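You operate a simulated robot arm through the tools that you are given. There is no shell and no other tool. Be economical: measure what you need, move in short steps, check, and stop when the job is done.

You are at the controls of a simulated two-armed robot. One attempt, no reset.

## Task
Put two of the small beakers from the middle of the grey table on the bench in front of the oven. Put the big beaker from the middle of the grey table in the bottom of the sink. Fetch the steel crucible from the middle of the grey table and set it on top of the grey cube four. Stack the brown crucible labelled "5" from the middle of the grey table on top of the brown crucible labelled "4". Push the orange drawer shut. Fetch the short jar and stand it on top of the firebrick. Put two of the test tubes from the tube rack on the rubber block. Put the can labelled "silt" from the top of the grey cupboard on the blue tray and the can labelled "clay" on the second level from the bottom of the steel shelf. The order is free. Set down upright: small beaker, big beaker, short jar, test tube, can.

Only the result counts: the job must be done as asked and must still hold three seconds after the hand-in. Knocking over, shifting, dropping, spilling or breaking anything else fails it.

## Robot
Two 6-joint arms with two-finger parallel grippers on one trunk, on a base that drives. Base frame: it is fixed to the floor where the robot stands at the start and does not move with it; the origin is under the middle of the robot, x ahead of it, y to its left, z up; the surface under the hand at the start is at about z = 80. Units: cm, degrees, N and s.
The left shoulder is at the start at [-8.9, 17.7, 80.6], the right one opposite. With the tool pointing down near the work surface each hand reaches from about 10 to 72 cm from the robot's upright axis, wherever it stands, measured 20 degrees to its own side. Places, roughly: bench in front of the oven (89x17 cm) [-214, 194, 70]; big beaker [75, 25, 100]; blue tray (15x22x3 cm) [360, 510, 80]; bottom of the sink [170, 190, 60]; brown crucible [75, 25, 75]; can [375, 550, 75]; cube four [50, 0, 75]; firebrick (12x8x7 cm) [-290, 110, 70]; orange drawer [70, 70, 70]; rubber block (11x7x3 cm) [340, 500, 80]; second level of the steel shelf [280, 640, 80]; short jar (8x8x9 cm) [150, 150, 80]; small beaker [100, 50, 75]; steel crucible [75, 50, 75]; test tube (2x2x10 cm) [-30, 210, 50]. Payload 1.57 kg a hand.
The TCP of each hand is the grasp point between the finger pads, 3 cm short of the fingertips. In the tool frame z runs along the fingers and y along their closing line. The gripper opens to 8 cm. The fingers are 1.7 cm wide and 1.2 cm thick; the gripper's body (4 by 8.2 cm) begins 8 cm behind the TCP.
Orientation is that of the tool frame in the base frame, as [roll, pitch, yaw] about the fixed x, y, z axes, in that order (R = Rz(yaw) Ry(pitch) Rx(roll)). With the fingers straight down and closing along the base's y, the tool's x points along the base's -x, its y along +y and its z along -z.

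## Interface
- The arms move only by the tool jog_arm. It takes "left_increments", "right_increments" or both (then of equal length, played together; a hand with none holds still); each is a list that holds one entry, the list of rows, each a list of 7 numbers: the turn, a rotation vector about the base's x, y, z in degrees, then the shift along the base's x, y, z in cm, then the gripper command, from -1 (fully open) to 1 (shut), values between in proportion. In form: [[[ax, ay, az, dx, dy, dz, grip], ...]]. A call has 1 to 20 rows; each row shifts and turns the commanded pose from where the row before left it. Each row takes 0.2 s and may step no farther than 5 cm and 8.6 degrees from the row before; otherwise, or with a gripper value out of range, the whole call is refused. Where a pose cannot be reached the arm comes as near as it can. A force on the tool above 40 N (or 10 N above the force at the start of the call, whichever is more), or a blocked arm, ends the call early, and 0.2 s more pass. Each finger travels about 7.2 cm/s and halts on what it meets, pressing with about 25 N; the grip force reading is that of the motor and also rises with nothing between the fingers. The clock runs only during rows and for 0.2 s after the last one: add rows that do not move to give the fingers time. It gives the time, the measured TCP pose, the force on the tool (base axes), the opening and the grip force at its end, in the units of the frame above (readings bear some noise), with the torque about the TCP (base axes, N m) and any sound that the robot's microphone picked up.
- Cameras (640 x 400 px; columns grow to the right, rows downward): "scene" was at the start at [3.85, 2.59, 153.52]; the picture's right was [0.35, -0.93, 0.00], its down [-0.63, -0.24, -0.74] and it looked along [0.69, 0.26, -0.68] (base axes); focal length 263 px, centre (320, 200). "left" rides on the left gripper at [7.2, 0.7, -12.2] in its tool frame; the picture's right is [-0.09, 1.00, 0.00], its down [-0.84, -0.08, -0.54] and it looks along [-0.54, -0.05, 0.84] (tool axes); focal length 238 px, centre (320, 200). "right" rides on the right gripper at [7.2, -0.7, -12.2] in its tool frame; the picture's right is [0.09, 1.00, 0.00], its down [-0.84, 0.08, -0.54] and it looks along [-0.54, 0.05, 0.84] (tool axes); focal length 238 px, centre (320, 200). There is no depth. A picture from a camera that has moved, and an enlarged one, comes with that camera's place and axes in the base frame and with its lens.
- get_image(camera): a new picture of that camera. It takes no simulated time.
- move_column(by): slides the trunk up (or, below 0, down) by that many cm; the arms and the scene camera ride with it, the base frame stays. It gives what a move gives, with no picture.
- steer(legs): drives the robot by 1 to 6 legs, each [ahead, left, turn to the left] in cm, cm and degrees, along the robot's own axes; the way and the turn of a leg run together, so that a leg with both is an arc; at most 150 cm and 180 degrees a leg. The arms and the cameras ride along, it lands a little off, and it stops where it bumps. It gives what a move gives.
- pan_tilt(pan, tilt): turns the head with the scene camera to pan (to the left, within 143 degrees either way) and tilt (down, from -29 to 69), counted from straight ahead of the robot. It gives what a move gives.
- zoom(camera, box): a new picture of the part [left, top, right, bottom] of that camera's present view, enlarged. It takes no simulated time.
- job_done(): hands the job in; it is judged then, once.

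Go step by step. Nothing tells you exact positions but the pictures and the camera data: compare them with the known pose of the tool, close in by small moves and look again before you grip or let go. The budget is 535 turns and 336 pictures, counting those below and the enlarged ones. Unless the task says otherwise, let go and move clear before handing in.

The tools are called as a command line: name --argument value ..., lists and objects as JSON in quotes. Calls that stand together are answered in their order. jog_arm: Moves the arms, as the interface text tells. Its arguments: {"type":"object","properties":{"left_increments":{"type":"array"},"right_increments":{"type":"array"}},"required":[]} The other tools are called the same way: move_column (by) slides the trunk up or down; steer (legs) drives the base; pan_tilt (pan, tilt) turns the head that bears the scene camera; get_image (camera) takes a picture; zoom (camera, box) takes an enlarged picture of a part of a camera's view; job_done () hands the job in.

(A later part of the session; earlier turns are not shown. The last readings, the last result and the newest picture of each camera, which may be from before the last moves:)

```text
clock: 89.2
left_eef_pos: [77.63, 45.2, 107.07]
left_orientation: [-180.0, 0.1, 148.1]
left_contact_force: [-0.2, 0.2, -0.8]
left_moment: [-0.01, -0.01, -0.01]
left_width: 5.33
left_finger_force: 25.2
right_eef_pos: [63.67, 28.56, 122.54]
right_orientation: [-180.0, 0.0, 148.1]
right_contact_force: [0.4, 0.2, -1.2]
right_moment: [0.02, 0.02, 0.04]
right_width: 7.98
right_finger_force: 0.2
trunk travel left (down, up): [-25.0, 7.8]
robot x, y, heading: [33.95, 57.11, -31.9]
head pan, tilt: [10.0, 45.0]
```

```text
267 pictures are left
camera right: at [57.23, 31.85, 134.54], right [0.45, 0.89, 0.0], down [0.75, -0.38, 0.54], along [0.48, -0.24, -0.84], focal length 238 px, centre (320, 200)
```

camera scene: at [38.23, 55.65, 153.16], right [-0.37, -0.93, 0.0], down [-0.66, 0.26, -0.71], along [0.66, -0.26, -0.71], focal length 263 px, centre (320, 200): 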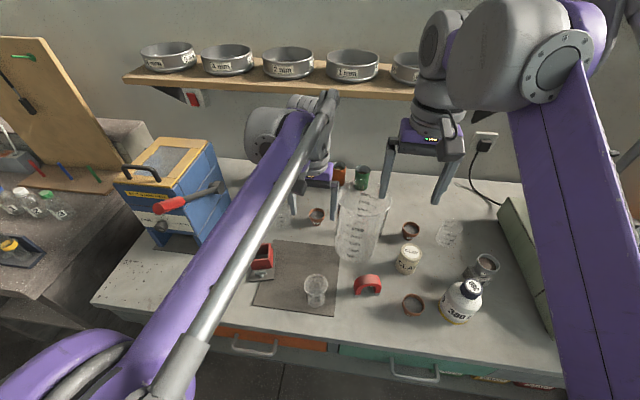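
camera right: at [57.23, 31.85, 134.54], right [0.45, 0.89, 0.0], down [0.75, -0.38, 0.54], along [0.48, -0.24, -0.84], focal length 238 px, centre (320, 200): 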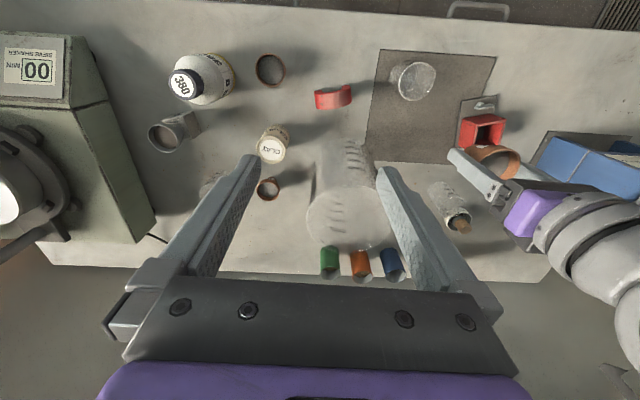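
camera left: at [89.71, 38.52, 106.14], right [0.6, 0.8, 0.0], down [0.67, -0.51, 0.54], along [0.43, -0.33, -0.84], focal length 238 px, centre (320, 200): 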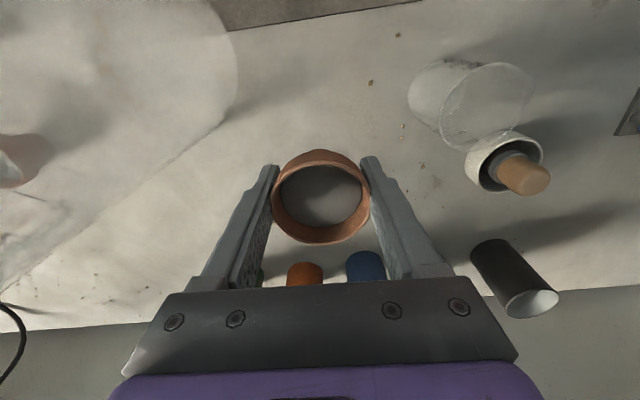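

steer --legs '[[-10, 0, 0], [0, -32, 0]]'

get_image --camera "left"

get_image --camera "right"

get_image --camera "scene"

```text
clock: 93.3
left_eef_pos: [52.31, 23.38, 107.14]
left_orientation: [179.8, 0.1, 147.9]
left_contact_force: [0.4, -1.0, -1.7]
left_moment: [-0.03, -0.02, -0.01]
left_width: 5.35
left_finger_force: 25.0
right_eef_pos: [38.05, 6.68, 122.41]
right_orientation: [-179.9, 0.0, 147.9]
right_contact_force: [0.0, 0.2, 0.2]
right_moment: [-0.02, 0.01, -0.02]
right_width: 7.99
right_finger_force: 0.0
trunk travel left (down, up): [-25.0, 7.8]
robot x, y, heading: [8.65, 35.0, -32.3]
head pan, tilt: [10.0, 45.0]
```

```text
266 pictures are left
camera left: at [46.57, 27.7, 119.23], right [0.61, 0.79, 0.0], down [0.67, -0.51, 0.54], along [0.43, -0.33, -0.84], focal length 238 px, centre (320, 200)
```

left: 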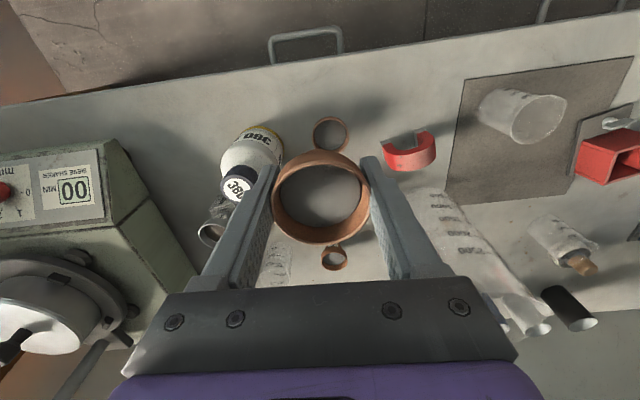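

```text
265 pictures are left
camera right: at [31.71, 10.0, 134.54], right [0.45, 0.89, 0.0], down [0.75, -0.38, 0.54], along [0.48, -0.24, -0.84], focal length 238 px, centre (320, 200)
```

right: 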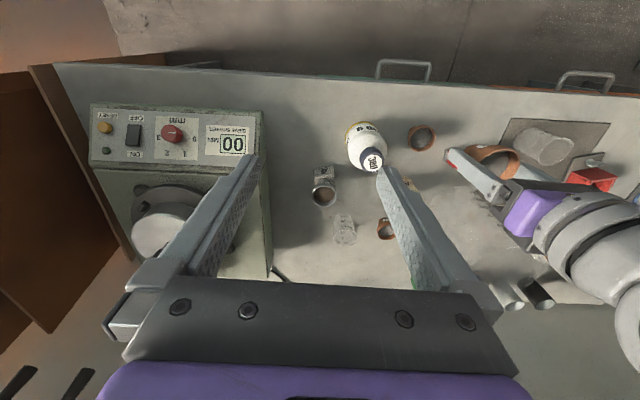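

```text
264 pictures are left
camera scene: at [12.78, 33.84, 153.16], right [-0.38, -0.93, 0.0], down [-0.66, 0.27, -0.71], along [0.66, -0.27, -0.71], focal length 263 px, centre (320, 200)
```

scene: 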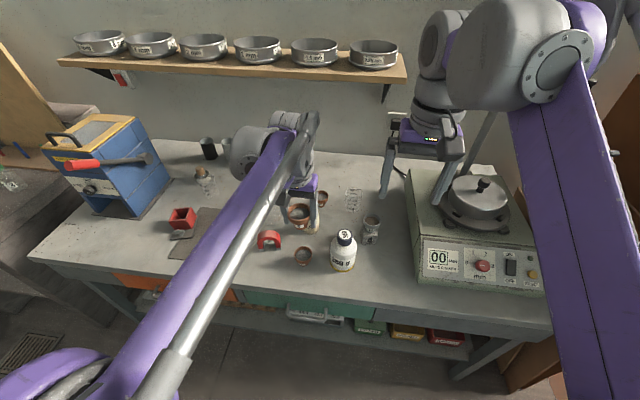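

zoom --camera "right" --box '[340, 90, 460, 190]'

zoom --camera "scene" --box '[260, 200, 360, 280]'

zoom --camera "left" --box '[260, 90, 400, 190]'

```text
4.00 times, centred on (400, 140) of right
camera zoom: at [31.71, 10.0, 134.54], right [0.45, 0.89, 0.0], down [0.75, -0.38, 0.54], along [0.48, -0.24, -0.84], focal length 953 px, centre (0, 440)
```

zoom: 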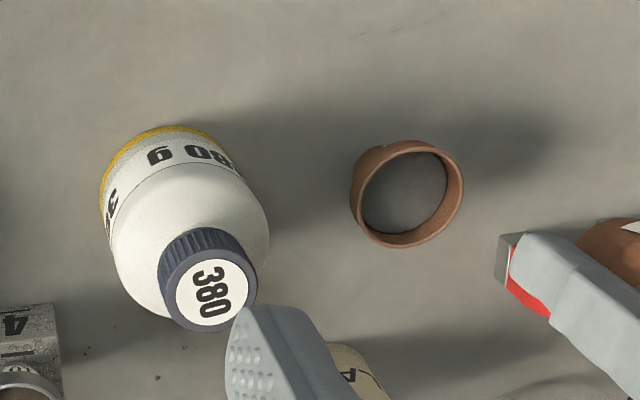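

```text
5.00 times, centred on (310, 240) of scene
camera zoom: at [12.78, 33.84, 153.16], right [-0.38, -0.93, 0.0], down [-0.66, 0.27, -0.71], along [0.66, -0.27, -0.71], focal length 1316 px, centre (370, 0)
```

zoom: 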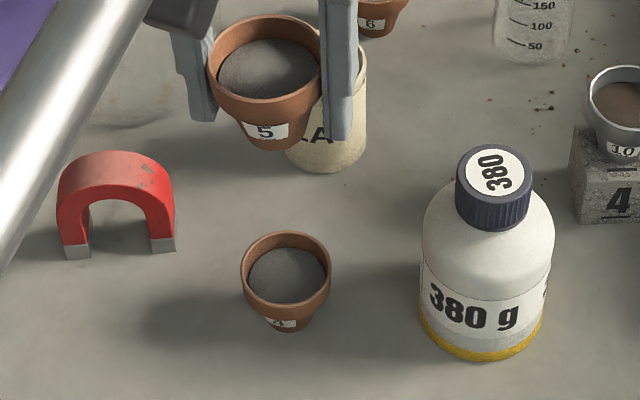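

```text
4.00 times, centred on (330, 140) of left
camera zoom: at [46.57, 27.7, 119.23], right [0.61, 0.79, 0.0], down [0.67, -0.51, 0.54], along [0.43, -0.33, -0.84], focal length 953 px, centre (280, 440)
```

zoom: 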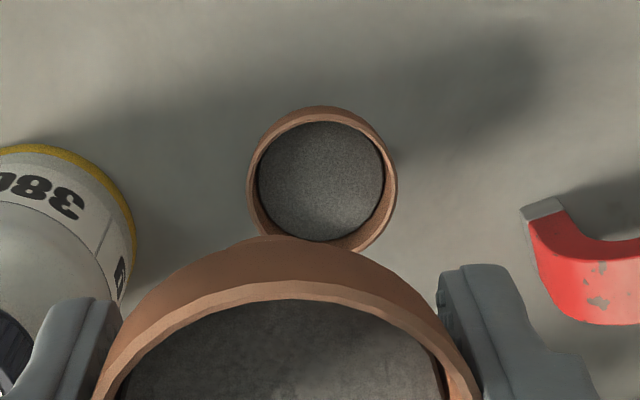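

Crucible 4's mouth centres at (56.33, 22.2), z 84.2. I bring "5" over it and down to a bit above.

jog_arm --left_increments '[[[0, 0, 0, 0.5, -0.15, 0, 1], [0, 0, 0, 0.9, -0.27, 0, 1], [0, 0, 0, 0.9, -0.27, 0, 1], [0, 0, 0, 0.9, -0.27, 0, 1], [0, 0, 0, 0.8, -0.22, -0.5, 1], [0, 0, 0, 0, 0, -1, 1], [0, 0, 0, 0, 0, -1, 1], [0, 0, 0, 0, 0, -1, 1], [0, 0, 0, 0, 0, -1, 1], [0, 0, 0, 0, 0, -1, 1], [0, 0, 0, 0, 0, -1, 1], [0, 0, 0, 0, 0, -1, 1], [0, 0, 0, 0, 0, -1, 1], [0, 0, 0, 0, 0, -1, 1], [0, 0, 0, 0, 0, -1, 1], [0, 0, 0, 0, 0, -1, 1], [0, 0, 0, 0, 0, -1, 1], [0, 0, 0, 0, 0, -1, 1], [0, 0, 0, 0, 0, -1, 1], [0, 0, 0, 0, 0, -0.5, 1]]]'

zoom --camera "scene" --box '[260, 200, 360, 280]'

zoom --camera "right" --box '[340, 90, 460, 190]'

zoom --camera "left" --box '[220, 70, 420, 270]'

```text
clock: 97.5
left_eef_pos: [56.22, 22.24, 91.92]
left_orientation: [180.0, 0.2, 148.0]
left_contact_force: [0.1, 0.2, -0.9]
left_moment: [0.02, -0.02, 0.01]
left_width: 5.33
left_finger_force: 25.2
right_eef_pos: [38.13, 6.73, 122.34]
right_orientation: [180.0, 0.0, 147.9]
right_contact_force: [-0.3, -0.2, 0.0]
right_moment: [-0.01, -0.02, 0.0]
right_width: 8.0
right_finger_force: 0.1
trunk travel left (down, up): [-25.0, 7.8]
robot x, y, heading: [8.41, 34.99, -32.3]
head pan, tilt: [10.0, 45.0]
```

```text
5.00 times, centred on (310, 240) of scene
camera zoom: at [12.8, 33.85, 153.16], right [-0.38, -0.93, 0.0], down [-0.66, 0.27, -0.71], along [0.66, -0.27, -0.71], focal length 1316 px, centre (370, 0)
```

zoom: 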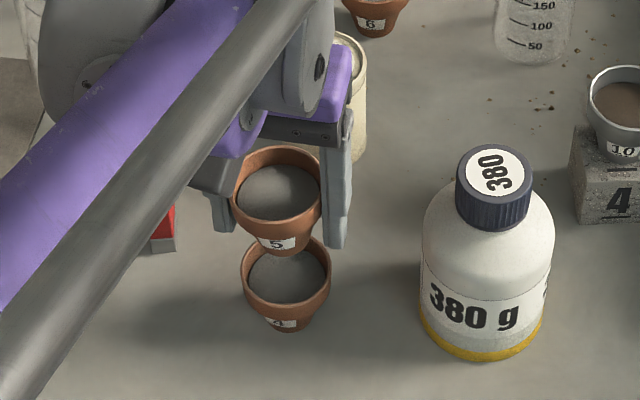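

```text
4.00 times, centred on (400, 140) of right
camera zoom: at [31.72, 10.0, 134.53], right [0.45, 0.89, 0.0], down [0.75, -0.38, 0.54], along [0.48, -0.24, -0.84], focal length 953 px, centre (0, 440)
```

zoom: 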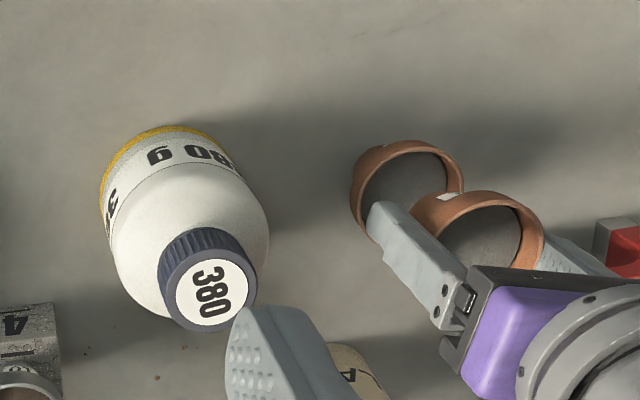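

```text
2.00 times, centred on (320, 170) of left
camera zoom: at [50.55, 26.61, 104.25], right [0.61, 0.79, 0.0], down [0.67, -0.51, 0.54], along [0.43, -0.33, -0.84], focal length 477 px, centre (320, 260)
```

zoom: 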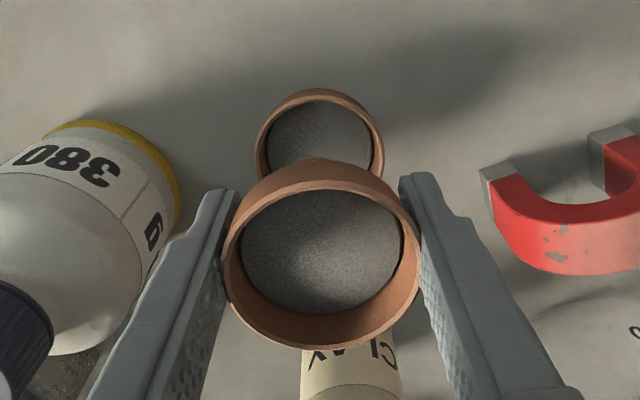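

jog_arm --left_increments '[[[0, 0, 0, 0, 0, -1, 1], [0, 0, 0, 0, 0, -1, 1], [0, 0, 0, 0, 0, -1, 1], [0, 0, 0, 0, 0, -0.5, 1], [0, 0, 0, 0, 0, -0.3, 1], [0, 0, 0, 0, 0, -0.2, 1], [0, 0, 0, 0, 0, -0.2, 1], [0, 0, 0, 0, 0, 0, 1]]]'

zoom --camera "scene" --box '[280, 230, 330, 270]'

zoom --camera "right" --box '[390, 100, 470, 180]'

```text
clock: 99.3
left_eef_pos: [56.14, 21.99, 87.91]
left_orientation: [-179.8, 0.2, 148.0]
left_contact_force: [-2.2, -4.8, 13.1]
left_moment: [-0.42, 0.26, 0.02]
left_width: 5.31
left_finger_force: 25.0
right_eef_pos: [37.97, 6.77, 122.33]
right_orientation: [180.0, 0.1, 148.0]
right_contact_force: [-0.2, 0.9, -0.4]
right_moment: [-0.01, 0.0, -0.02]
right_width: 8.01
right_finger_force: 0.0
trunk travel left (down, up): [-25.0, 7.8]
robot x, y, heading: [8.72, 35.16, -32.2]
head pan, tilt: [10.0, 45.0]
```

```text
10.00 times, centred on (305, 250) of scene
camera zoom: at [12.66, 33.84, 153.17], right [-0.38, -0.93, 0.0], down [-0.65, 0.27, -0.71], along [0.66, -0.27, -0.71], focal length 2632 px, centre (470, -300)
```

zoom: 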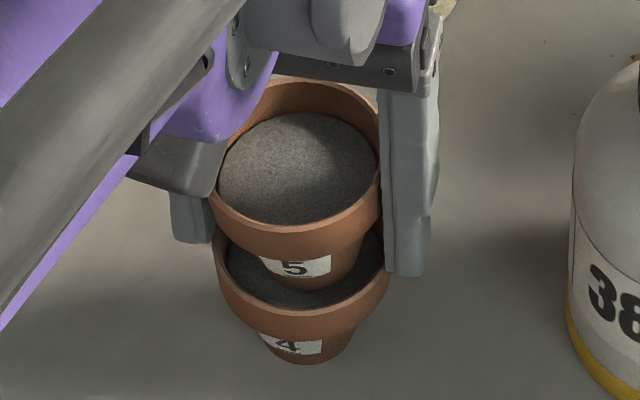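

```text
5.00 times, centred on (430, 140) of right
camera zoom: at [31.6, 9.99, 134.57], right [0.45, 0.89, 0.0], down [0.75, -0.38, 0.54], along [0.48, -0.24, -0.84], focal length 1192 px, centre (-230, 500)
```

zoom: 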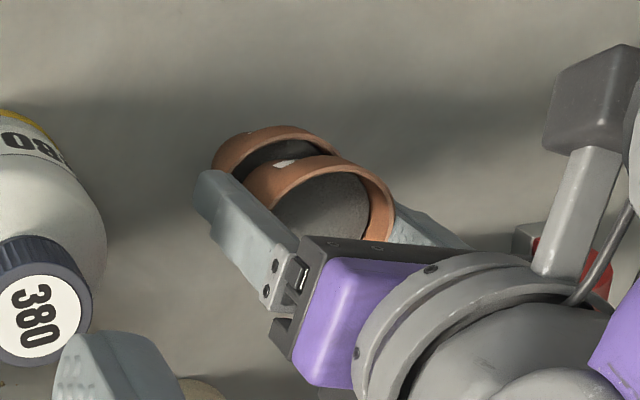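

jog_arm --left_increments '[[[0, 0, 0, 0, 0, 0.4, 1], [0, 0, 0, -0.1, -0.17, 0, 1], [0, 0, 0, 0, 0, -0.2, 1], [0, 0, 0, 0, 0, -0.2, 1], [0, 0, 0, 0, 0, -0.2, 1], [0, 0, 0, 0, 0, 0, 1]]]'

zoom --camera "scene" --box '[280, 230, 330, 270]'

```text
clock: 100.9
left_eef_pos: [56.3, 22.03, 87.92]
left_orientation: [179.8, 0.2, 148.0]
left_contact_force: [2.7, 5.0, 19.8]
left_moment: [0.66, -0.31, 0.01]
left_width: 5.33
left_finger_force: 25.3
right_eef_pos: [38.06, 6.84, 122.41]
right_orientation: [180.0, 0.1, 148.1]
right_contact_force: [-0.1, -0.5, -0.4]
right_moment: [-0.02, 0.03, 0.01]
right_width: 8.0
right_finger_force: 0.2
trunk travel left (down, up): [-25.0, 7.8]
robot x, y, heading: [9.05, 35.1, -32.2]
head pan, tilt: [10.0, 45.0]
stopped in row 6 (left hand): the force on the tool passed its limit at 41 N (the readings are from after the stop); the commanded pose is now the measured one
```

```text
10.00 times, centred on (305, 250) of scene
camera zoom: at [12.7, 33.94, 153.15], right [-0.38, -0.93, 0.0], down [-0.65, 0.27, -0.71], along [0.66, -0.27, -0.71], focal length 2632 px, centre (470, -300)
```

zoom: 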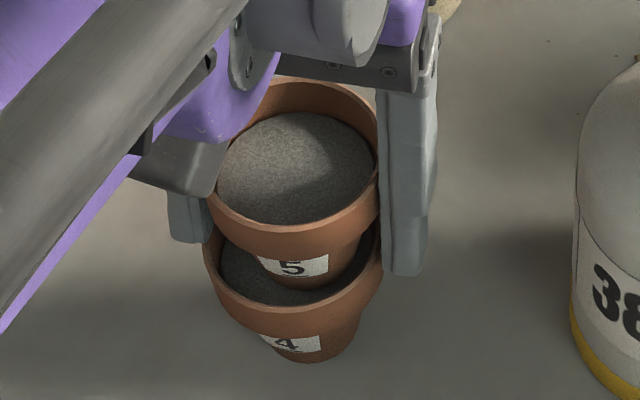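

jog_arm --left_increments '[[[0, 0, 0, 0, 0, 0.1, 1], [0, 0, 0, 0.05, 0.08, 0.1, 1], [0, 0, 0, 0, 0, 0, 1]]]'

```text
clock: 101.7
left_eef_pos: [56.4, 22.03, 87.84]
left_orientation: [179.9, 0.2, 148.0]
left_contact_force: [-0.2, 1.3, 7.3]
left_moment: [0.27, -0.09, -0.03]
left_width: 5.34
left_finger_force: 25.1
right_eef_pos: [38.01, 6.85, 122.32]
right_orientation: [-180.0, 0.0, 148.0]
right_contact_force: [0.1, -0.5, -0.7]
right_moment: [0.0, -0.06, -0.04]
right_width: 8.01
right_finger_force: 0.0
trunk travel left (down, up): [-25.0, 7.8]
robot x, y, heading: [8.63, 34.89, -32.0]
head pan, tilt: [10.0, 45.0]
```

jog_arm --left_increments '[[[0, 0, 0, 0, 0, 0.1, 1], [0, 0, 0, 0, 0, 0, 0.6], [0, 0, 0, 0, 0, 0, 0.2], [0, 0, 0, 0, 0, 0, -0.2], [0, 0, 0, 0, 0, 0, -1], [0, 0, 0, 0, 0, 0, -1]]]'

zoom --camera "scene" --box '[280, 230, 330, 270]'

get_image --camera "left"

```text
clock: 103.1
left_eef_pos: [56.24, 22.19, 88.03]
left_orientation: [179.9, 0.2, 148.0]
left_contact_force: [0.3, 0.2, -0.1]
left_moment: [0.01, -0.05, 0.01]
left_width: 8.0
left_finger_force: 0.0
right_eef_pos: [38.07, 6.78, 122.51]
right_orientation: [-180.0, -0.1, 147.9]
right_contact_force: [0.0, -0.5, -0.8]
right_moment: [-0.02, -0.03, 0.01]
right_width: 8.01
right_finger_force: 0.0
trunk travel left (down, up): [-25.0, 7.8]
robot x, y, heading: [8.56, 34.87, -32.0]
head pan, tilt: [10.0, 45.0]
```

```text
10.00 times, centred on (305, 250) of scene
camera zoom: at [12.8, 33.87, 153.16], right [-0.38, -0.93, 0.0], down [-0.66, 0.27, -0.71], along [0.66, -0.27, -0.71], focal length 2632 px, centre (470, -300)
```

zoom: 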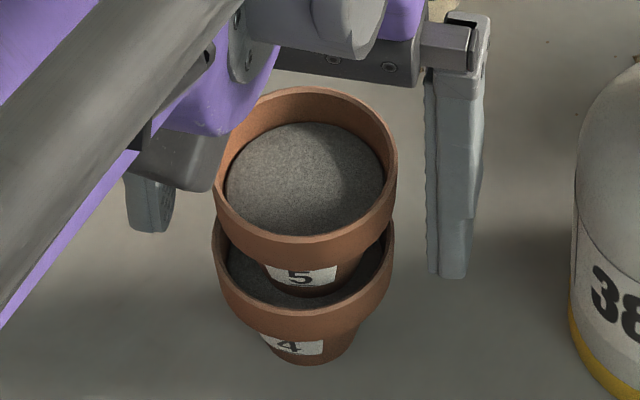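

```text
253 pictures are left
camera left: at [50.64, 26.47, 100.2], right [0.61, 0.8, 0.0], down [0.67, -0.51, 0.54], along [0.43, -0.33, -0.84], focal length 238 px, centre (320, 200)
```

left: 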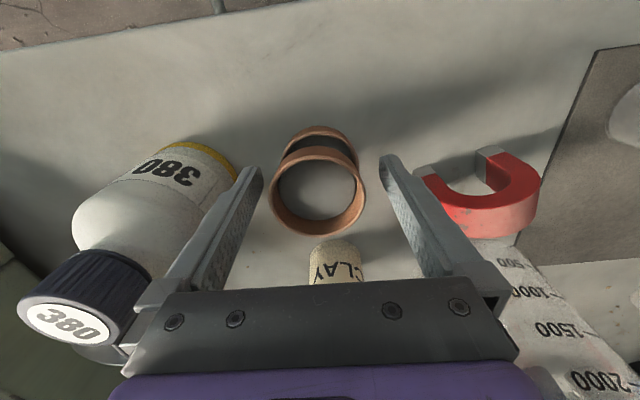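

The stack "5 on 4" stands. I lift the left hand clear and then drive so the robot faces the big beaker, to take it with both hands at the rim.

jog_arm --left_increments '[[[0, 0, 0, 0, 0, 2, -1], [0, 0, 0, 0, 0, 4, -1], [0, 0, 0, 0, 0, 4, -1], [0, 0, 0, 0, 0, 4, -1], [0, 0, 0, 0, 0, 4, -1], [0, 0, 0, -2, 1.3, 4, -1], [0, 0, 0, -2, 1.3, 2, -1]]]'

steer --legs '[[0, 30, 0], [13, 0, 0]]'

get_image --camera "left"

get_image --camera "right"

```text
clock: 104.7
left_eef_pos: [52.23, 24.65, 111.92]
left_orientation: [179.8, 0.2, 148.0]
left_contact_force: [0.3, -0.1, 0.0]
left_moment: [0.0, -0.03, -0.01]
left_width: 8.0
left_finger_force: 0.0
right_eef_pos: [38.0, 6.83, 122.36]
right_orientation: [180.0, 0.0, 147.9]
right_contact_force: [-0.1, -0.4, -0.4]
right_moment: [-0.01, 0.02, -0.03]
right_width: 7.99
right_finger_force: 0.1
trunk travel left (down, up): [-25.0, 7.8]
robot x, y, heading: [8.43, 34.89, -31.9]
head pan, tilt: [10.0, 45.0]
```

```text
clock: 108.8
left_eef_pos: [79.24, 42.91, 111.84]
left_orientation: [179.8, 0.2, 147.7]
left_contact_force: [0.1, 0.0, -0.6]
left_moment: [-0.04, 0.03, -0.02]
left_width: 8.0
left_finger_force: 0.1
right_eef_pos: [64.97, 25.37, 122.44]
right_orientation: [-180.0, 0.0, 147.7]
right_contact_force: [-0.1, 0.5, 0.3]
right_moment: [0.0, -0.01, 0.02]
right_width: 7.98
right_finger_force: 0.0
trunk travel left (down, up): [-25.0, 7.8]
robot x, y, heading: [35.42, 53.73, -32.4]
head pan, tilt: [10.0, 45.0]
```

```text
252 pictures are left
camera left: at [73.51, 47.48, 124.01], right [0.61, 0.79, 0.0], down [0.66, -0.51, 0.54], along [0.43, -0.33, -0.84], focal length 238 px, centre (320, 200)
```

left: 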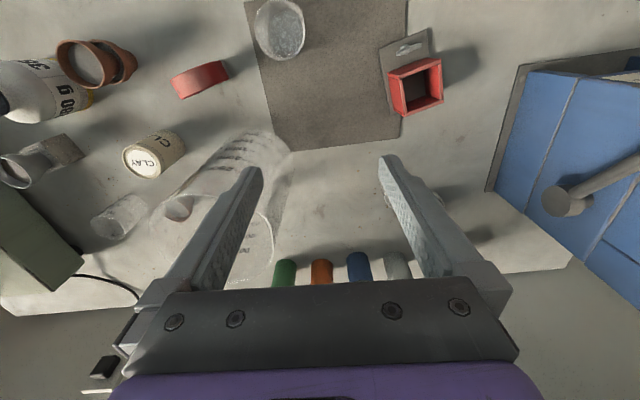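

```text
251 pictures are left
camera right: at [58.56, 28.55, 134.54], right [0.45, 0.89, 0.0], down [0.75, -0.38, 0.54], along [0.48, -0.25, -0.84], focal length 238 px, centre (320, 200)
```

right: 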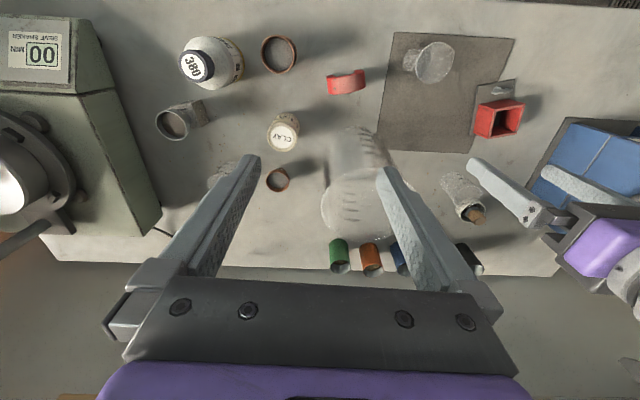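

zoom --camera "left" --box '[40, 20, 160, 110]'

zoom --camera "right" --box '[300, 120, 440, 290]'

zoom --camera "left" --box '[140, 120, 400, 290]'

```text
4.44 times, centred on (100, 65) of left
camera zoom: at [73.51, 47.48, 124.01], right [0.61, 0.79, 0.0], down [0.66, -0.51, 0.54], along [0.43, -0.33, -0.84], focal length 1059 px, centre (1298, 800)
```

zoom: 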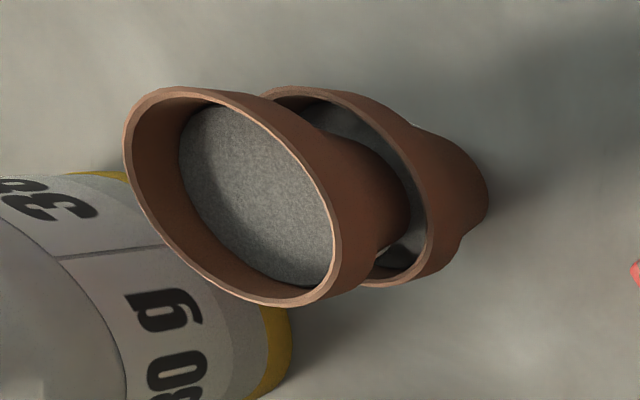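

```text
2.35 times, centred on (370, 205) of right
camera zoom: at [58.56, 28.55, 134.54], right [0.45, 0.89, 0.0], down [0.75, -0.38, 0.54], along [0.48, -0.25, -0.84], focal length 561 px, centre (202, 188)
```

zoom: 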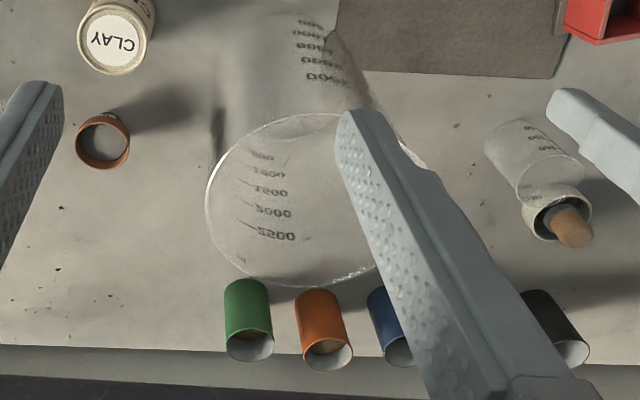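

```text
2.35 times, centred on (270, 205) of left
camera zoom: at [73.51, 47.48, 124.01], right [0.61, 0.79, 0.0], down [0.66, -0.51, 0.54], along [0.43, -0.33, -0.84], focal length 561 px, centre (438, 188)
```

zoom: 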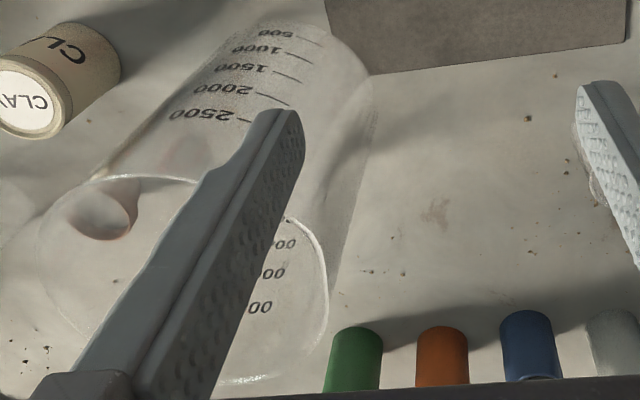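

Rim centre at (81.0, 25.1, 102.4), r≈7.1. I place both hands above opposite rim sides.

jog_arm --left_increments '[[[0, 0, 0, 1.1, -2.4, -0.7, -1], [0, 0, 0, 1.1, -2.4, -0.7, -1], [0, 0, 0, 1.1, -2.4, -0.7, -1], [0, 0, 0, 1.1, -2.4, -0.7, -1], [0, 0, 0, 1.1, -2.4, -0.7, -1]]]' --right_increments '[[[0, 0, 0, 2.46, -1.22, -2.8, -1], [0, 0, 0, 2.46, -1.22, -2.8, -1], [0, 0, 0, 2.46, -1.22, -2.8, -1], [0, 0, 0, 2.46, -1.22, -2.8, -1], [0, 0, 0, 2.46, -1.22, -2.8, -1]]]'

get_image --camera "left"

get_image --camera "right"

get_image --camera "scene"

```text
clock: 110.0
left_eef_pos: [84.81, 30.92, 108.49]
left_orientation: [179.9, 0.0, 147.7]
left_contact_force: [-0.1, 0.2, 0.7]
left_moment: [0.04, 0.02, 0.01]
left_width: 8.02
left_finger_force: 0.1
right_eef_pos: [77.33, 18.99, 108.33]
right_orientation: [179.9, -0.2, 147.6]
right_contact_force: [0.7, -1.1, -0.5]
right_moment: [0.04, 0.01, 0.0]
right_width: 7.95
right_finger_force: 0.1
trunk travel left (down, up): [-25.0, 7.8]
robot x, y, heading: [35.31, 53.85, -32.4]
head pan, tilt: [10.0, 45.0]
```

```text
247 pictures are left
camera left: at [79.11, 35.37, 120.64], right [0.61, 0.79, 0.0], down [0.66, -0.51, 0.54], along [0.43, -0.33, -0.84], focal length 238 px, centre (320, 200)
```

left: 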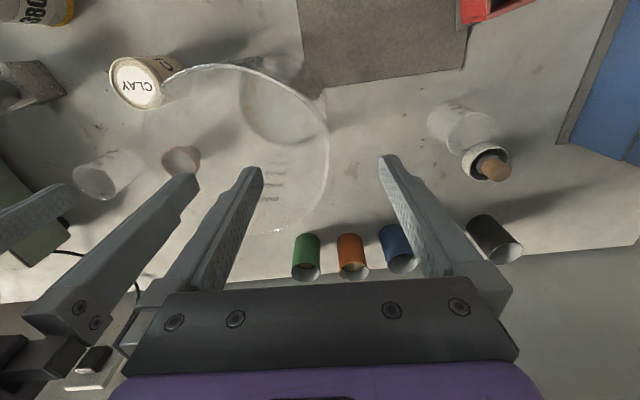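

```text
246 pictures are left
camera right: at [71.04, 22.25, 120.4], right [0.46, 0.89, 0.0], down [0.75, -0.38, 0.54], along [0.48, -0.25, -0.84], focal length 238 px, centre (320, 200)
```

right: 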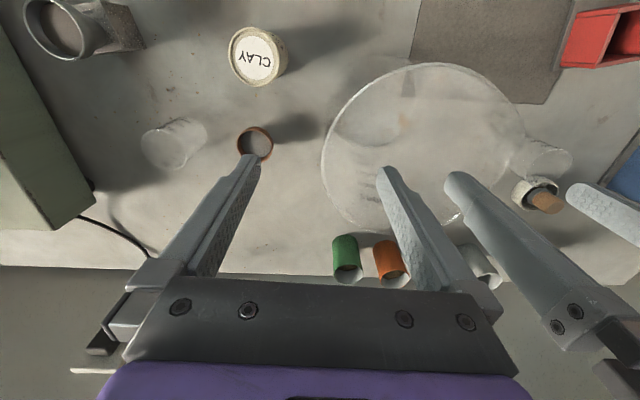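

```text
245 pictures are left
camera scene: at [39.94, 52.34, 153.15], right [-0.38, -0.92, 0.0], down [-0.65, 0.27, -0.71], along [0.65, -0.27, -0.71], focal length 263 px, centre (320, 200)
```

scene: 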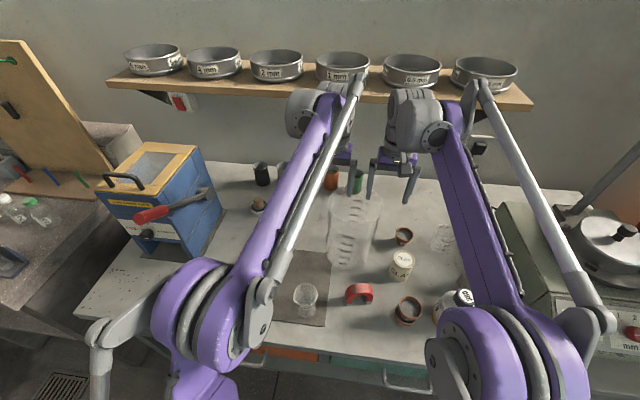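

jog_arm --left_increments '[[[0, 0, 0, 0.5, 0.8, -1, -1], [0, 0, 0, 0, 0, -2, -1], [0, 0, 0, 0, 0, -2, -1], [0, 0, 0, 0, 0, -2, -1], [0, 0, 0, 0, 0, -2, -1]]]' --right_increments '[[[0, 0, 0, 0.5, 0.8, -1, -1], [0, 0, 0, 0, 0, -2, -1], [0, 0, 0, 0, 0, -2, -1], [0, 0, 0, 0, 0, -2, -1], [0, 0, 0, 0, 0, -2, -1]]]'

get_image --camera "left"

get_image --camera "right"

```text
clock: 111.2
left_eef_pos: [85.21, 31.87, 99.58]
left_orientation: [179.9, 0.0, 147.7]
left_contact_force: [-0.1, -0.2, -0.8]
left_moment: [0.04, 0.0, 0.02]
left_width: 7.98
left_finger_force: 0.1
right_eef_pos: [77.8, 19.94, 99.34]
right_orientation: [-180.0, 0.0, 147.7]
right_contact_force: [-0.7, -0.9, -0.2]
right_moment: [0.01, 0.02, -0.04]
right_width: 8.02
right_finger_force: 0.0
trunk travel left (down, up): [-25.0, 7.8]
robot x, y, heading: [35.86, 53.66, -32.4]
head pan, tilt: [10.0, 45.0]
```

```text
244 pictures are left
camera left: at [79.5, 36.3, 111.6], right [0.61, 0.79, 0.0], down [0.66, -0.51, 0.54], along [0.43, -0.33, -0.84], focal length 238 px, centre (320, 200)
```

left: 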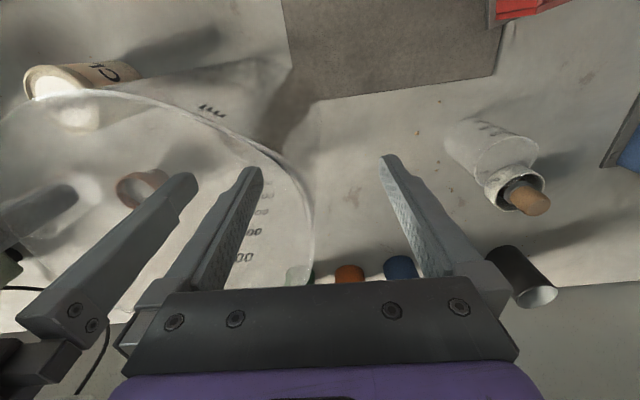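

```text
243 pictures are left
camera right: at [71.38, 23.28, 111.53], right [0.45, 0.89, 0.0], down [0.75, -0.38, 0.54], along [0.48, -0.25, -0.84], focal length 238 px, centre (320, 200)
```

right: 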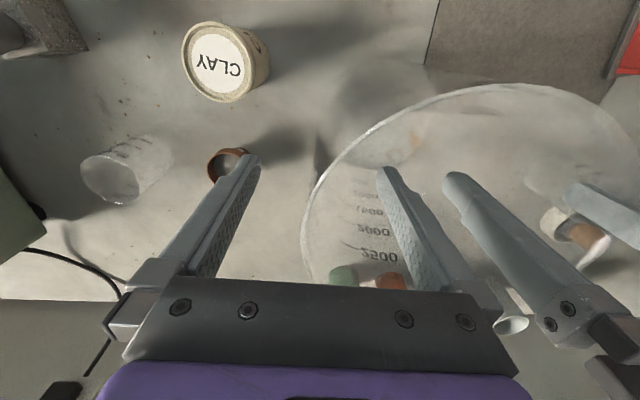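

jog_arm --left_increments '[[[0, 0, 0, 0, 0, 0, 0], [0, 0, 0, 0, 0, 0, 0.5], [0, 0, 0, 0, 0, 0, 0.8], [0, 0, 0, 0, 0, 0, 1], [0, 0, 0, 0, 0, 0, 1], [0, 0, 0, 0, 0, 0, 1]]]' --right_increments '[[[0, 0, 0, 0, 0, 0, 0], [0, 0, 0, 0, 0, 0, 0.5], [0, 0, 0, 0, 0, 0, 0.8], [0, 0, 0, 0, 0, 0, 1], [0, 0, 0, 0, 0, 0, 1], [0, 0, 0, 0, 0, 0, 1]]]'

get_image --camera "left"

get_image --camera "right"

```text
clock: 112.6
left_eef_pos: [85.23, 31.8, 99.51]
left_orientation: [179.9, 0.2, 147.6]
left_contact_force: [-3.0, -9.1, -3.6]
left_moment: [-0.18, 0.33, 0.19]
left_width: 0.27
left_finger_force: 24.1
right_eef_pos: [77.69, 20.06, 99.44]
right_orientation: [179.9, 0.0, 147.6]
right_contact_force: [2.2, 7.8, 9.4]
right_moment: [1.2, -1.04, 0.12]
right_width: 0.32
right_finger_force: 24.1
trunk travel left (down, up): [-25.0, 7.8]
robot x, y, heading: [35.44, 53.93, -32.4]
head pan, tilt: [10.0, 45.0]
```

```text
242 pictures are left
camera left: at [79.46, 36.26, 111.62], right [0.61, 0.79, 0.0], down [0.66, -0.51, 0.54], along [0.43, -0.33, -0.84], focal length 238 px, centre (320, 200)
```

left: 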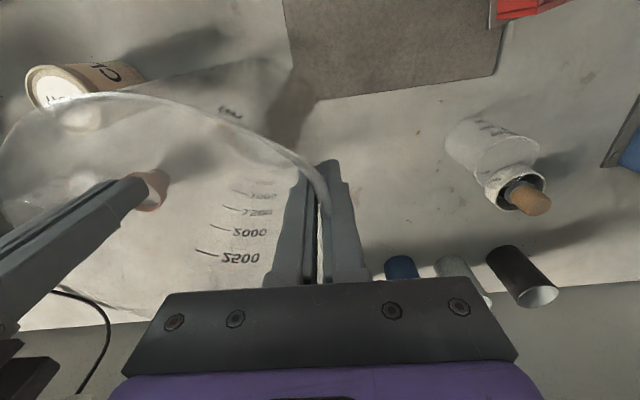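

```text
241 pictures are left
camera right: at [71.37, 23.34, 111.59], right [0.45, 0.89, 0.0], down [0.75, -0.38, 0.54], along [0.48, -0.24, -0.84], focal length 238 px, centre (320, 200)
```

right: 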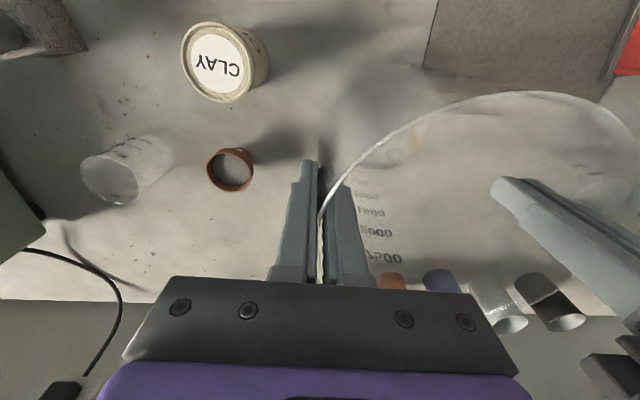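

move_column --by 1.5

get_image --camera "scene"

```text
clock: 113.2
left_eef_pos: [85.12, 31.65, 100.85]
left_orientation: [-180.0, 0.1, 147.6]
left_contact_force: [-6.4, -12.5, -2.9]
left_moment: [-1.02, 0.52, 0.13]
left_width: 0.28
left_finger_force: 23.9
right_eef_pos: [77.66, 20.04, 100.8]
right_orientation: [179.8, 0.1, 147.7]
right_contact_force: [6.2, 12.3, -0.5]
right_moment: [1.18, -0.61, 0.05]
right_width: 0.31
right_finger_force: 23.9
trunk travel left (down, up): [-26.5, 6.3]
robot x, y, heading: [35.44, 53.34, -32.3]
head pan, tilt: [10.0, 45.0]
```

```text
240 pictures are left
camera scene: at [39.75, 52.5, 154.76], right [-0.38, -0.92, 0.0], down [-0.65, 0.27, -0.71], along [0.65, -0.27, -0.71], focal length 263 px, centre (320, 200)
```

scene: 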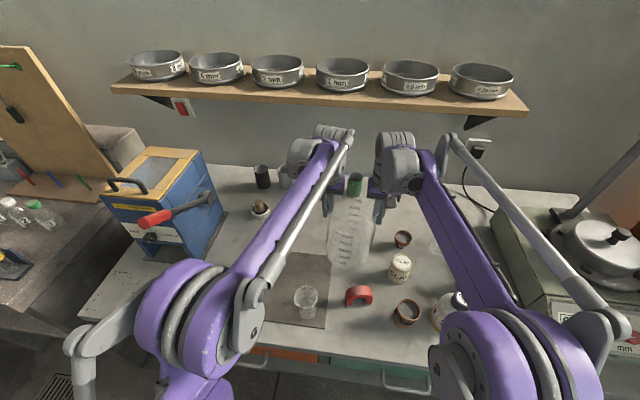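

move_column --by 6

jog_arm --left_increments '[[[0, 0, 0, 0, 0, 0.7, 1], [0, 0, 0, 0, 0, 0.7, 1], [0, 0, 0, -0.4, 0.25, 0.7, 1], [0, 0, 0, -0.4, 0.25, 0.7, 1], [0, 0, 0, -0.4, 0.25, 0.7, 1], [0, 0, 0, -0.4, 0.25, 0.7, 1]]]' --right_increments '[[[0, 0, 0, 0, 0, 0.7, 1], [0, 0, 0, 0, 0, 0.7, 1], [0, 0, 0, -0.4, 0.25, 0.7, 1], [0, 0, 0, -0.4, 0.25, 0.7, 1], [0, 0, 0, -0.4, 0.25, 0.7, 1], [0, 0, 0, -0.4, 0.25, 0.7, 1]]]'

get_image --camera "scene"

```text
clock: 114.2
left_eef_pos: [85.21, 31.76, 106.79]
left_orientation: [-180.0, 0.1, 147.7]
left_contact_force: [-8.4, -16.4, -1.6]
left_moment: [-1.01, 0.38, 0.1]
left_width: 0.28
left_finger_force: 24.1
right_eef_pos: [77.76, 20.03, 106.99]
right_orientation: [179.8, 0.0, 147.7]
right_contact_force: [8.0, 17.6, -2.9]
right_moment: [1.01, -0.35, 0.12]
right_width: 0.29
right_finger_force: 24.4
trunk travel left (down, up): [-32.5, 0.3]
robot x, y, heading: [35.27, 53.85, -32.4]
head pan, tilt: [10.0, 45.0]
```

```text
clock: 115.6
left_eef_pos: [83.49, 32.71, 111.1]
left_orientation: [180.0, 0.1, 147.7]
left_contact_force: [-13.4, -19.1, -5.9]
left_moment: [-0.51, 0.19, -0.2]
left_width: 0.32
left_finger_force: 24.1
right_eef_pos: [76.01, 21.14, 111.12]
right_orientation: [179.8, -0.1, 147.5]
right_contact_force: [14.0, 18.9, 2.0]
right_moment: [0.94, -0.45, -0.08]
right_width: 0.27
right_finger_force: 23.8
trunk travel left (down, up): [-32.5, 0.3]
robot x, y, heading: [35.41, 53.94, -32.4]
head pan, tilt: [10.0, 45.0]
```

```text
239 pictures are left
camera scene: at [39.49, 52.65, 161.15], right [-0.38, -0.92, 0.0], down [-0.65, 0.27, -0.71], along [0.65, -0.27, -0.71], focal length 263 px, centre (320, 200)
```

scene: 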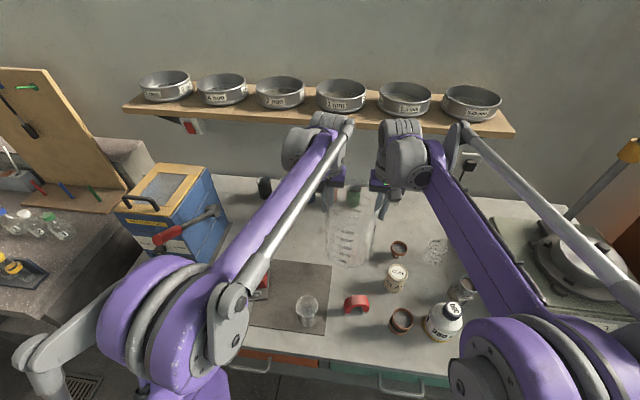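

jog_arm --left_increments '[[[0, 0, 0, -0.08, -0.13, 0, 1], [0, 0, 0, -0.08, -0.13, 0, 1], [0, 0, 0, 0, 0, 0, 1]]]' --right_increments '[[[0, 0, 0, 0.08, 0.13, 0, 1], [0, 0, 0, 0.08, 0.13, 0, 1], [0, 0, 0, 0, 0, 0, 1]]]'

```text
clock: 116.4
left_eef_pos: [83.68, 32.84, 111.12]
left_orientation: [179.7, 0.1, 147.8]
left_contact_force: [6.5, 10.2, -2.7]
left_moment: [-1.27, 1.14, -0.07]
left_width: 0.32
left_finger_force: 24.6
right_eef_pos: [76.19, 21.04, 111.04]
right_orientation: [-179.8, 0.0, 147.5]
right_contact_force: [-6.8, -10.1, -2.8]
right_moment: [1.26, -1.12, 0.13]
right_width: 0.36
right_finger_force: 24.6
trunk travel left (down, up): [-32.5, 0.3]
robot x, y, heading: [35.42, 53.78, -32.3]
head pan, tilt: [10.0, 45.0]
```

jog_arm --left_increments '[[[0, 0, 0, 0.05, 0.08, 0, 1], [0, 0, 0, 0, 0, 0, 1]]]' --right_increments '[[[0, 0, 0, -0.05, -0.08, 0, 1], [0, 0, 0, 0, 0, 0, 1]]]'

steer --legs '[[-45, 0, 0]]'

pan_tilt --pan 60 --tilt 25

get_image --camera "scene"

get_image --camera "left"

```text
clock: 117.0
left_eef_pos: [83.61, 32.75, 111.06]
left_orientation: [179.8, 0.2, 147.8]
left_contact_force: [12.4, 17.0, -1.2]
left_moment: [-1.32, 1.1, 0.03]
left_width: 0.35
left_finger_force: 24.8
right_eef_pos: [76.17, 21.08, 111.07]
right_orientation: [-179.9, 0.0, 147.7]
right_contact_force: [-11.0, -16.0, -2.2]
right_moment: [1.32, -1.08, 0.15]
right_width: 0.3
right_finger_force: 24.2
trunk travel left (down, up): [-32.5, 0.3]
robot x, y, heading: [35.48, 53.4, -32.3]
head pan, tilt: [10.0, 45.0]
```

```text
clock: 119.8
left_eef_pos: [45.14, 56.72, 111.16]
left_orientation: [179.9, 0.2, 147.2]
left_contact_force: [18.1, 25.4, -1.5]
left_moment: [-1.43, 0.94, 0.04]
left_width: 0.31
left_finger_force: 24.5
right_eef_pos: [37.76, 45.05, 111.19]
right_orientation: [-180.0, 0.0, 147.1]
right_contact_force: [-18.1, -27.4, -3.1]
right_moment: [1.44, -0.94, 0.12]
right_width: 0.32
right_finger_force: 24.4
trunk travel left (down, up): [-32.5, 0.3]
robot x, y, heading: [-2.9, 78.48, -32.7]
head pan, tilt: [10.0, 45.0]
```

```text
clock: 120.9
left_eef_pos: [45.2, 56.83, 111.11]
left_orientation: [179.8, 0.3, 147.2]
left_contact_force: [3.7, 4.8, -2.2]
left_moment: [-1.3, 0.9, 0.03]
left_width: 0.27
left_finger_force: 24.0
right_eef_pos: [37.63, 45.17, 111.17]
right_orientation: [-179.9, 0.0, 147.0]
right_contact_force: [-4.3, -4.3, -1.6]
right_moment: [1.37, -0.9, 0.08]
right_width: 0.33
right_finger_force: 24.3
trunk travel left (down, up): [-32.5, 0.3]
robot x, y, heading: [-2.71, 78.04, -32.8]
head pan, tilt: [60.0, 25.0]
```

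```text
238 pictures are left
camera scene: at [1.97, 84.48, 164.21], right [0.45, -0.89, 0.0], down [-0.38, -0.19, -0.91], along [0.81, 0.41, -0.42], focal length 263 px, centre (320, 200)
```

scene: 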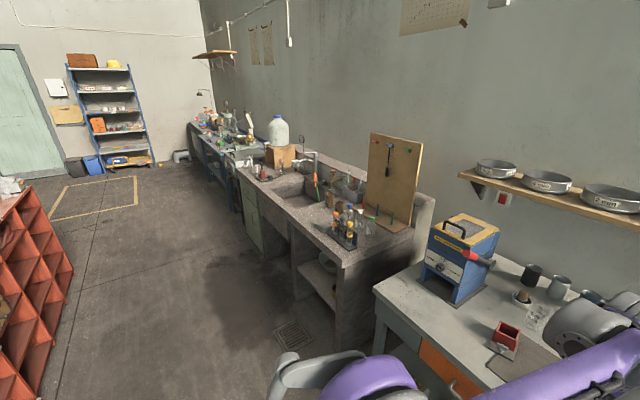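

```text
237 pictures are left
camera left: at [39.46, 61.29, 123.22], right [0.62, 0.79, 0.0], down [0.66, -0.52, 0.54], along [0.43, -0.33, -0.84], focal length 238 px, centre (320, 200)
```

left: 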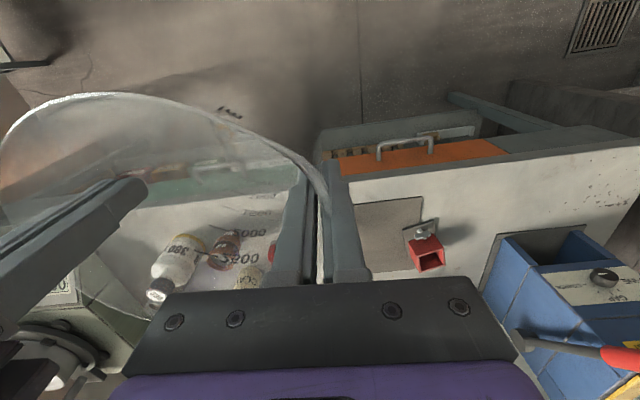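

The stone bench with the sink lies along the same wall further left; the floor strip before it is clear. I drive left with the beaker.

steer --legs '[[0, 85, 0], [0, 90, 0]]'

pan_tilt --pan 15 --tilt 40

get_image --camera "scene"

get_image --camera "left"

```text
clock: 136.4
left_eef_pos: [136.75, 205.26, 111.1]
left_orientation: [179.7, 0.3, 149.2]
left_contact_force: [4.6, 7.5, -2.7]
left_moment: [-1.36, 0.85, -0.02]
left_width: 0.29
left_finger_force: 24.7
right_eef_pos: [129.78, 193.22, 111.1]
right_orientation: [-179.8, 0.1, 149.0]
right_contact_force: [-4.0, -8.0, -1.6]
right_moment: [1.41, -0.8, 0.09]
right_width: 0.28
right_finger_force: 24.4
trunk travel left (down, up): [-32.5, 0.3]
robot x, y, heading: [88.35, 224.95, -30.8]
head pan, tilt: [60.0, 25.0]
```

```text
clock: 137.6
left_eef_pos: [136.8, 205.21, 111.09]
left_orientation: [179.8, 0.2, 149.2]
left_contact_force: [3.1, 2.3, -3.2]
left_moment: [-1.33, 0.82, -0.01]
left_width: 0.3
left_finger_force: 24.4
right_eef_pos: [129.56, 193.28, 111.15]
right_orientation: [-179.9, -0.1, 149.0]
right_contact_force: [-1.9, -2.5, -1.2]
right_moment: [1.38, -0.84, 0.05]
right_width: 0.32
right_finger_force: 24.7
trunk travel left (down, up): [-32.5, 0.3]
robot x, y, heading: [88.11, 224.98, -30.9]
head pan, tilt: [15.0, 40.0]
```

```text
236 pictures are left
camera scene: at [92.75, 224.53, 161.88], right [-0.27, -0.96, 0.0], down [-0.62, 0.18, -0.77], along [0.74, -0.21, -0.64], focal length 263 px, centre (320, 200)
```

scene: 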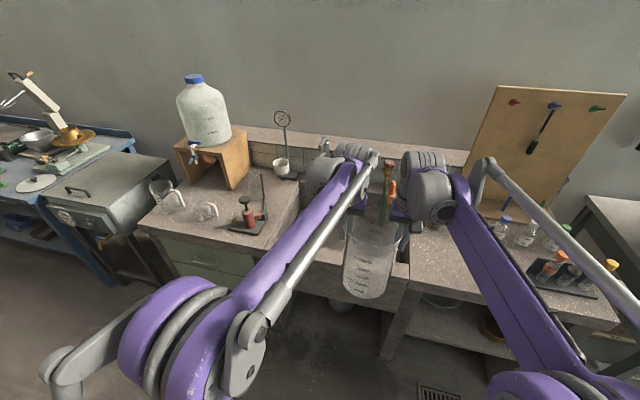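

```text
235 pictures are left
camera left: at [130.92, 209.47, 123.22], right [0.59, 0.81, 0.0], down [0.68, -0.5, 0.54], along [0.44, -0.32, -0.84], focal length 238 px, centre (320, 200)
```

left: 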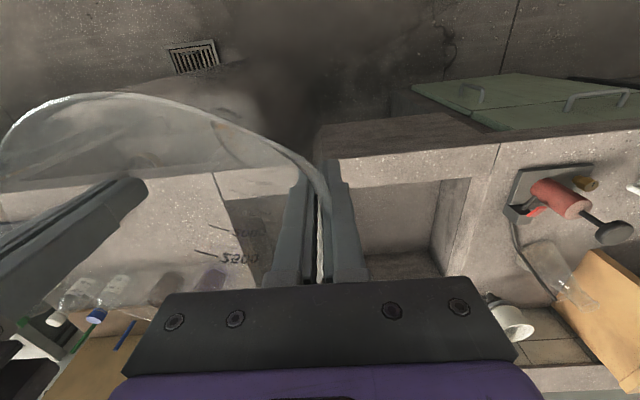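

steer --legs '[[0, 8, -1]]'

pan_tilt --pan 40 --tilt 45

get_image --camera "scene"

get_image --camera "right"

```text
clock: 138.9
left_eef_pos: [140.43, 211.0, 111.06]
left_orientation: [179.7, 0.2, 148.2]
left_contact_force: [2.6, 4.2, -3.1]
left_moment: [-1.31, 0.84, 0.0]
left_width: 0.3
left_finger_force: 24.1
right_eef_pos: [133.08, 199.11, 111.04]
right_orientation: [-179.9, 0.1, 148.0]
right_contact_force: [-3.0, -2.6, -2.2]
right_moment: [1.39, -0.85, 0.07]
right_width: 0.3
right_finger_force: 24.0
trunk travel left (down, up): [-32.5, 0.3]
robot x, y, heading: [92.0, 231.72, -32.1]
head pan, tilt: [15.0, 40.0]
```

```text
clock: 139.8
left_eef_pos: [140.43, 211.08, 111.11]
left_orientation: [179.8, 0.2, 148.2]
left_contact_force: [2.4, 1.9, -4.3]
left_moment: [-1.26, 0.83, 0.05]
left_width: 0.28
left_finger_force: 24.7
right_eef_pos: [133.25, 199.22, 111.12]
right_orientation: [-179.9, 0.0, 148.0]
right_contact_force: [-1.9, -1.7, -1.0]
right_moment: [1.35, -0.9, 0.07]
right_width: 0.29
right_finger_force: 24.4
trunk travel left (down, up): [-32.5, 0.3]
robot x, y, heading: [91.88, 231.8, -31.8]
head pan, tilt: [40.0, 45.0]
```

```text
234 pictures are left
camera scene: at [96.73, 234.71, 161.15], right [0.14, -0.99, 0.0], down [-0.7, -0.1, -0.71], along [0.7, 0.1, -0.71], focal length 263 px, centre (320, 200)
```

scene: 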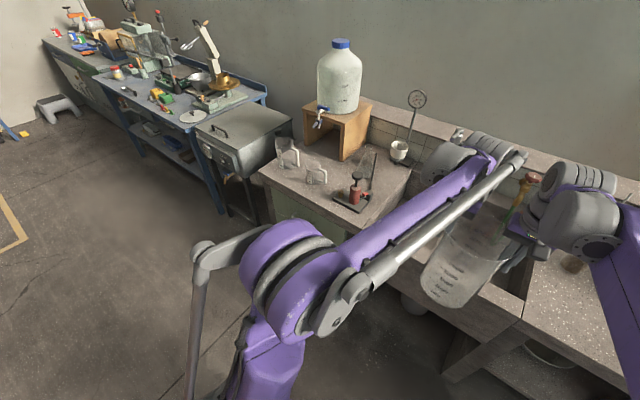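

```text
233 pictures are left
camera right: at [126.78, 202.47, 123.23], right [0.45, 0.89, 0.0], down [0.75, -0.38, 0.54], along [0.48, -0.24, -0.84], focal length 238 px, centre (320, 200)
```

right: 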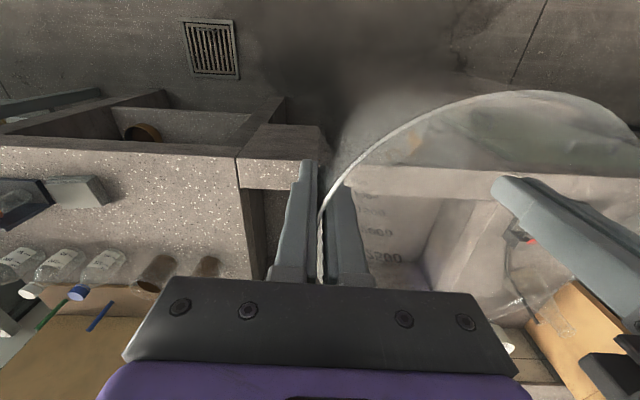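

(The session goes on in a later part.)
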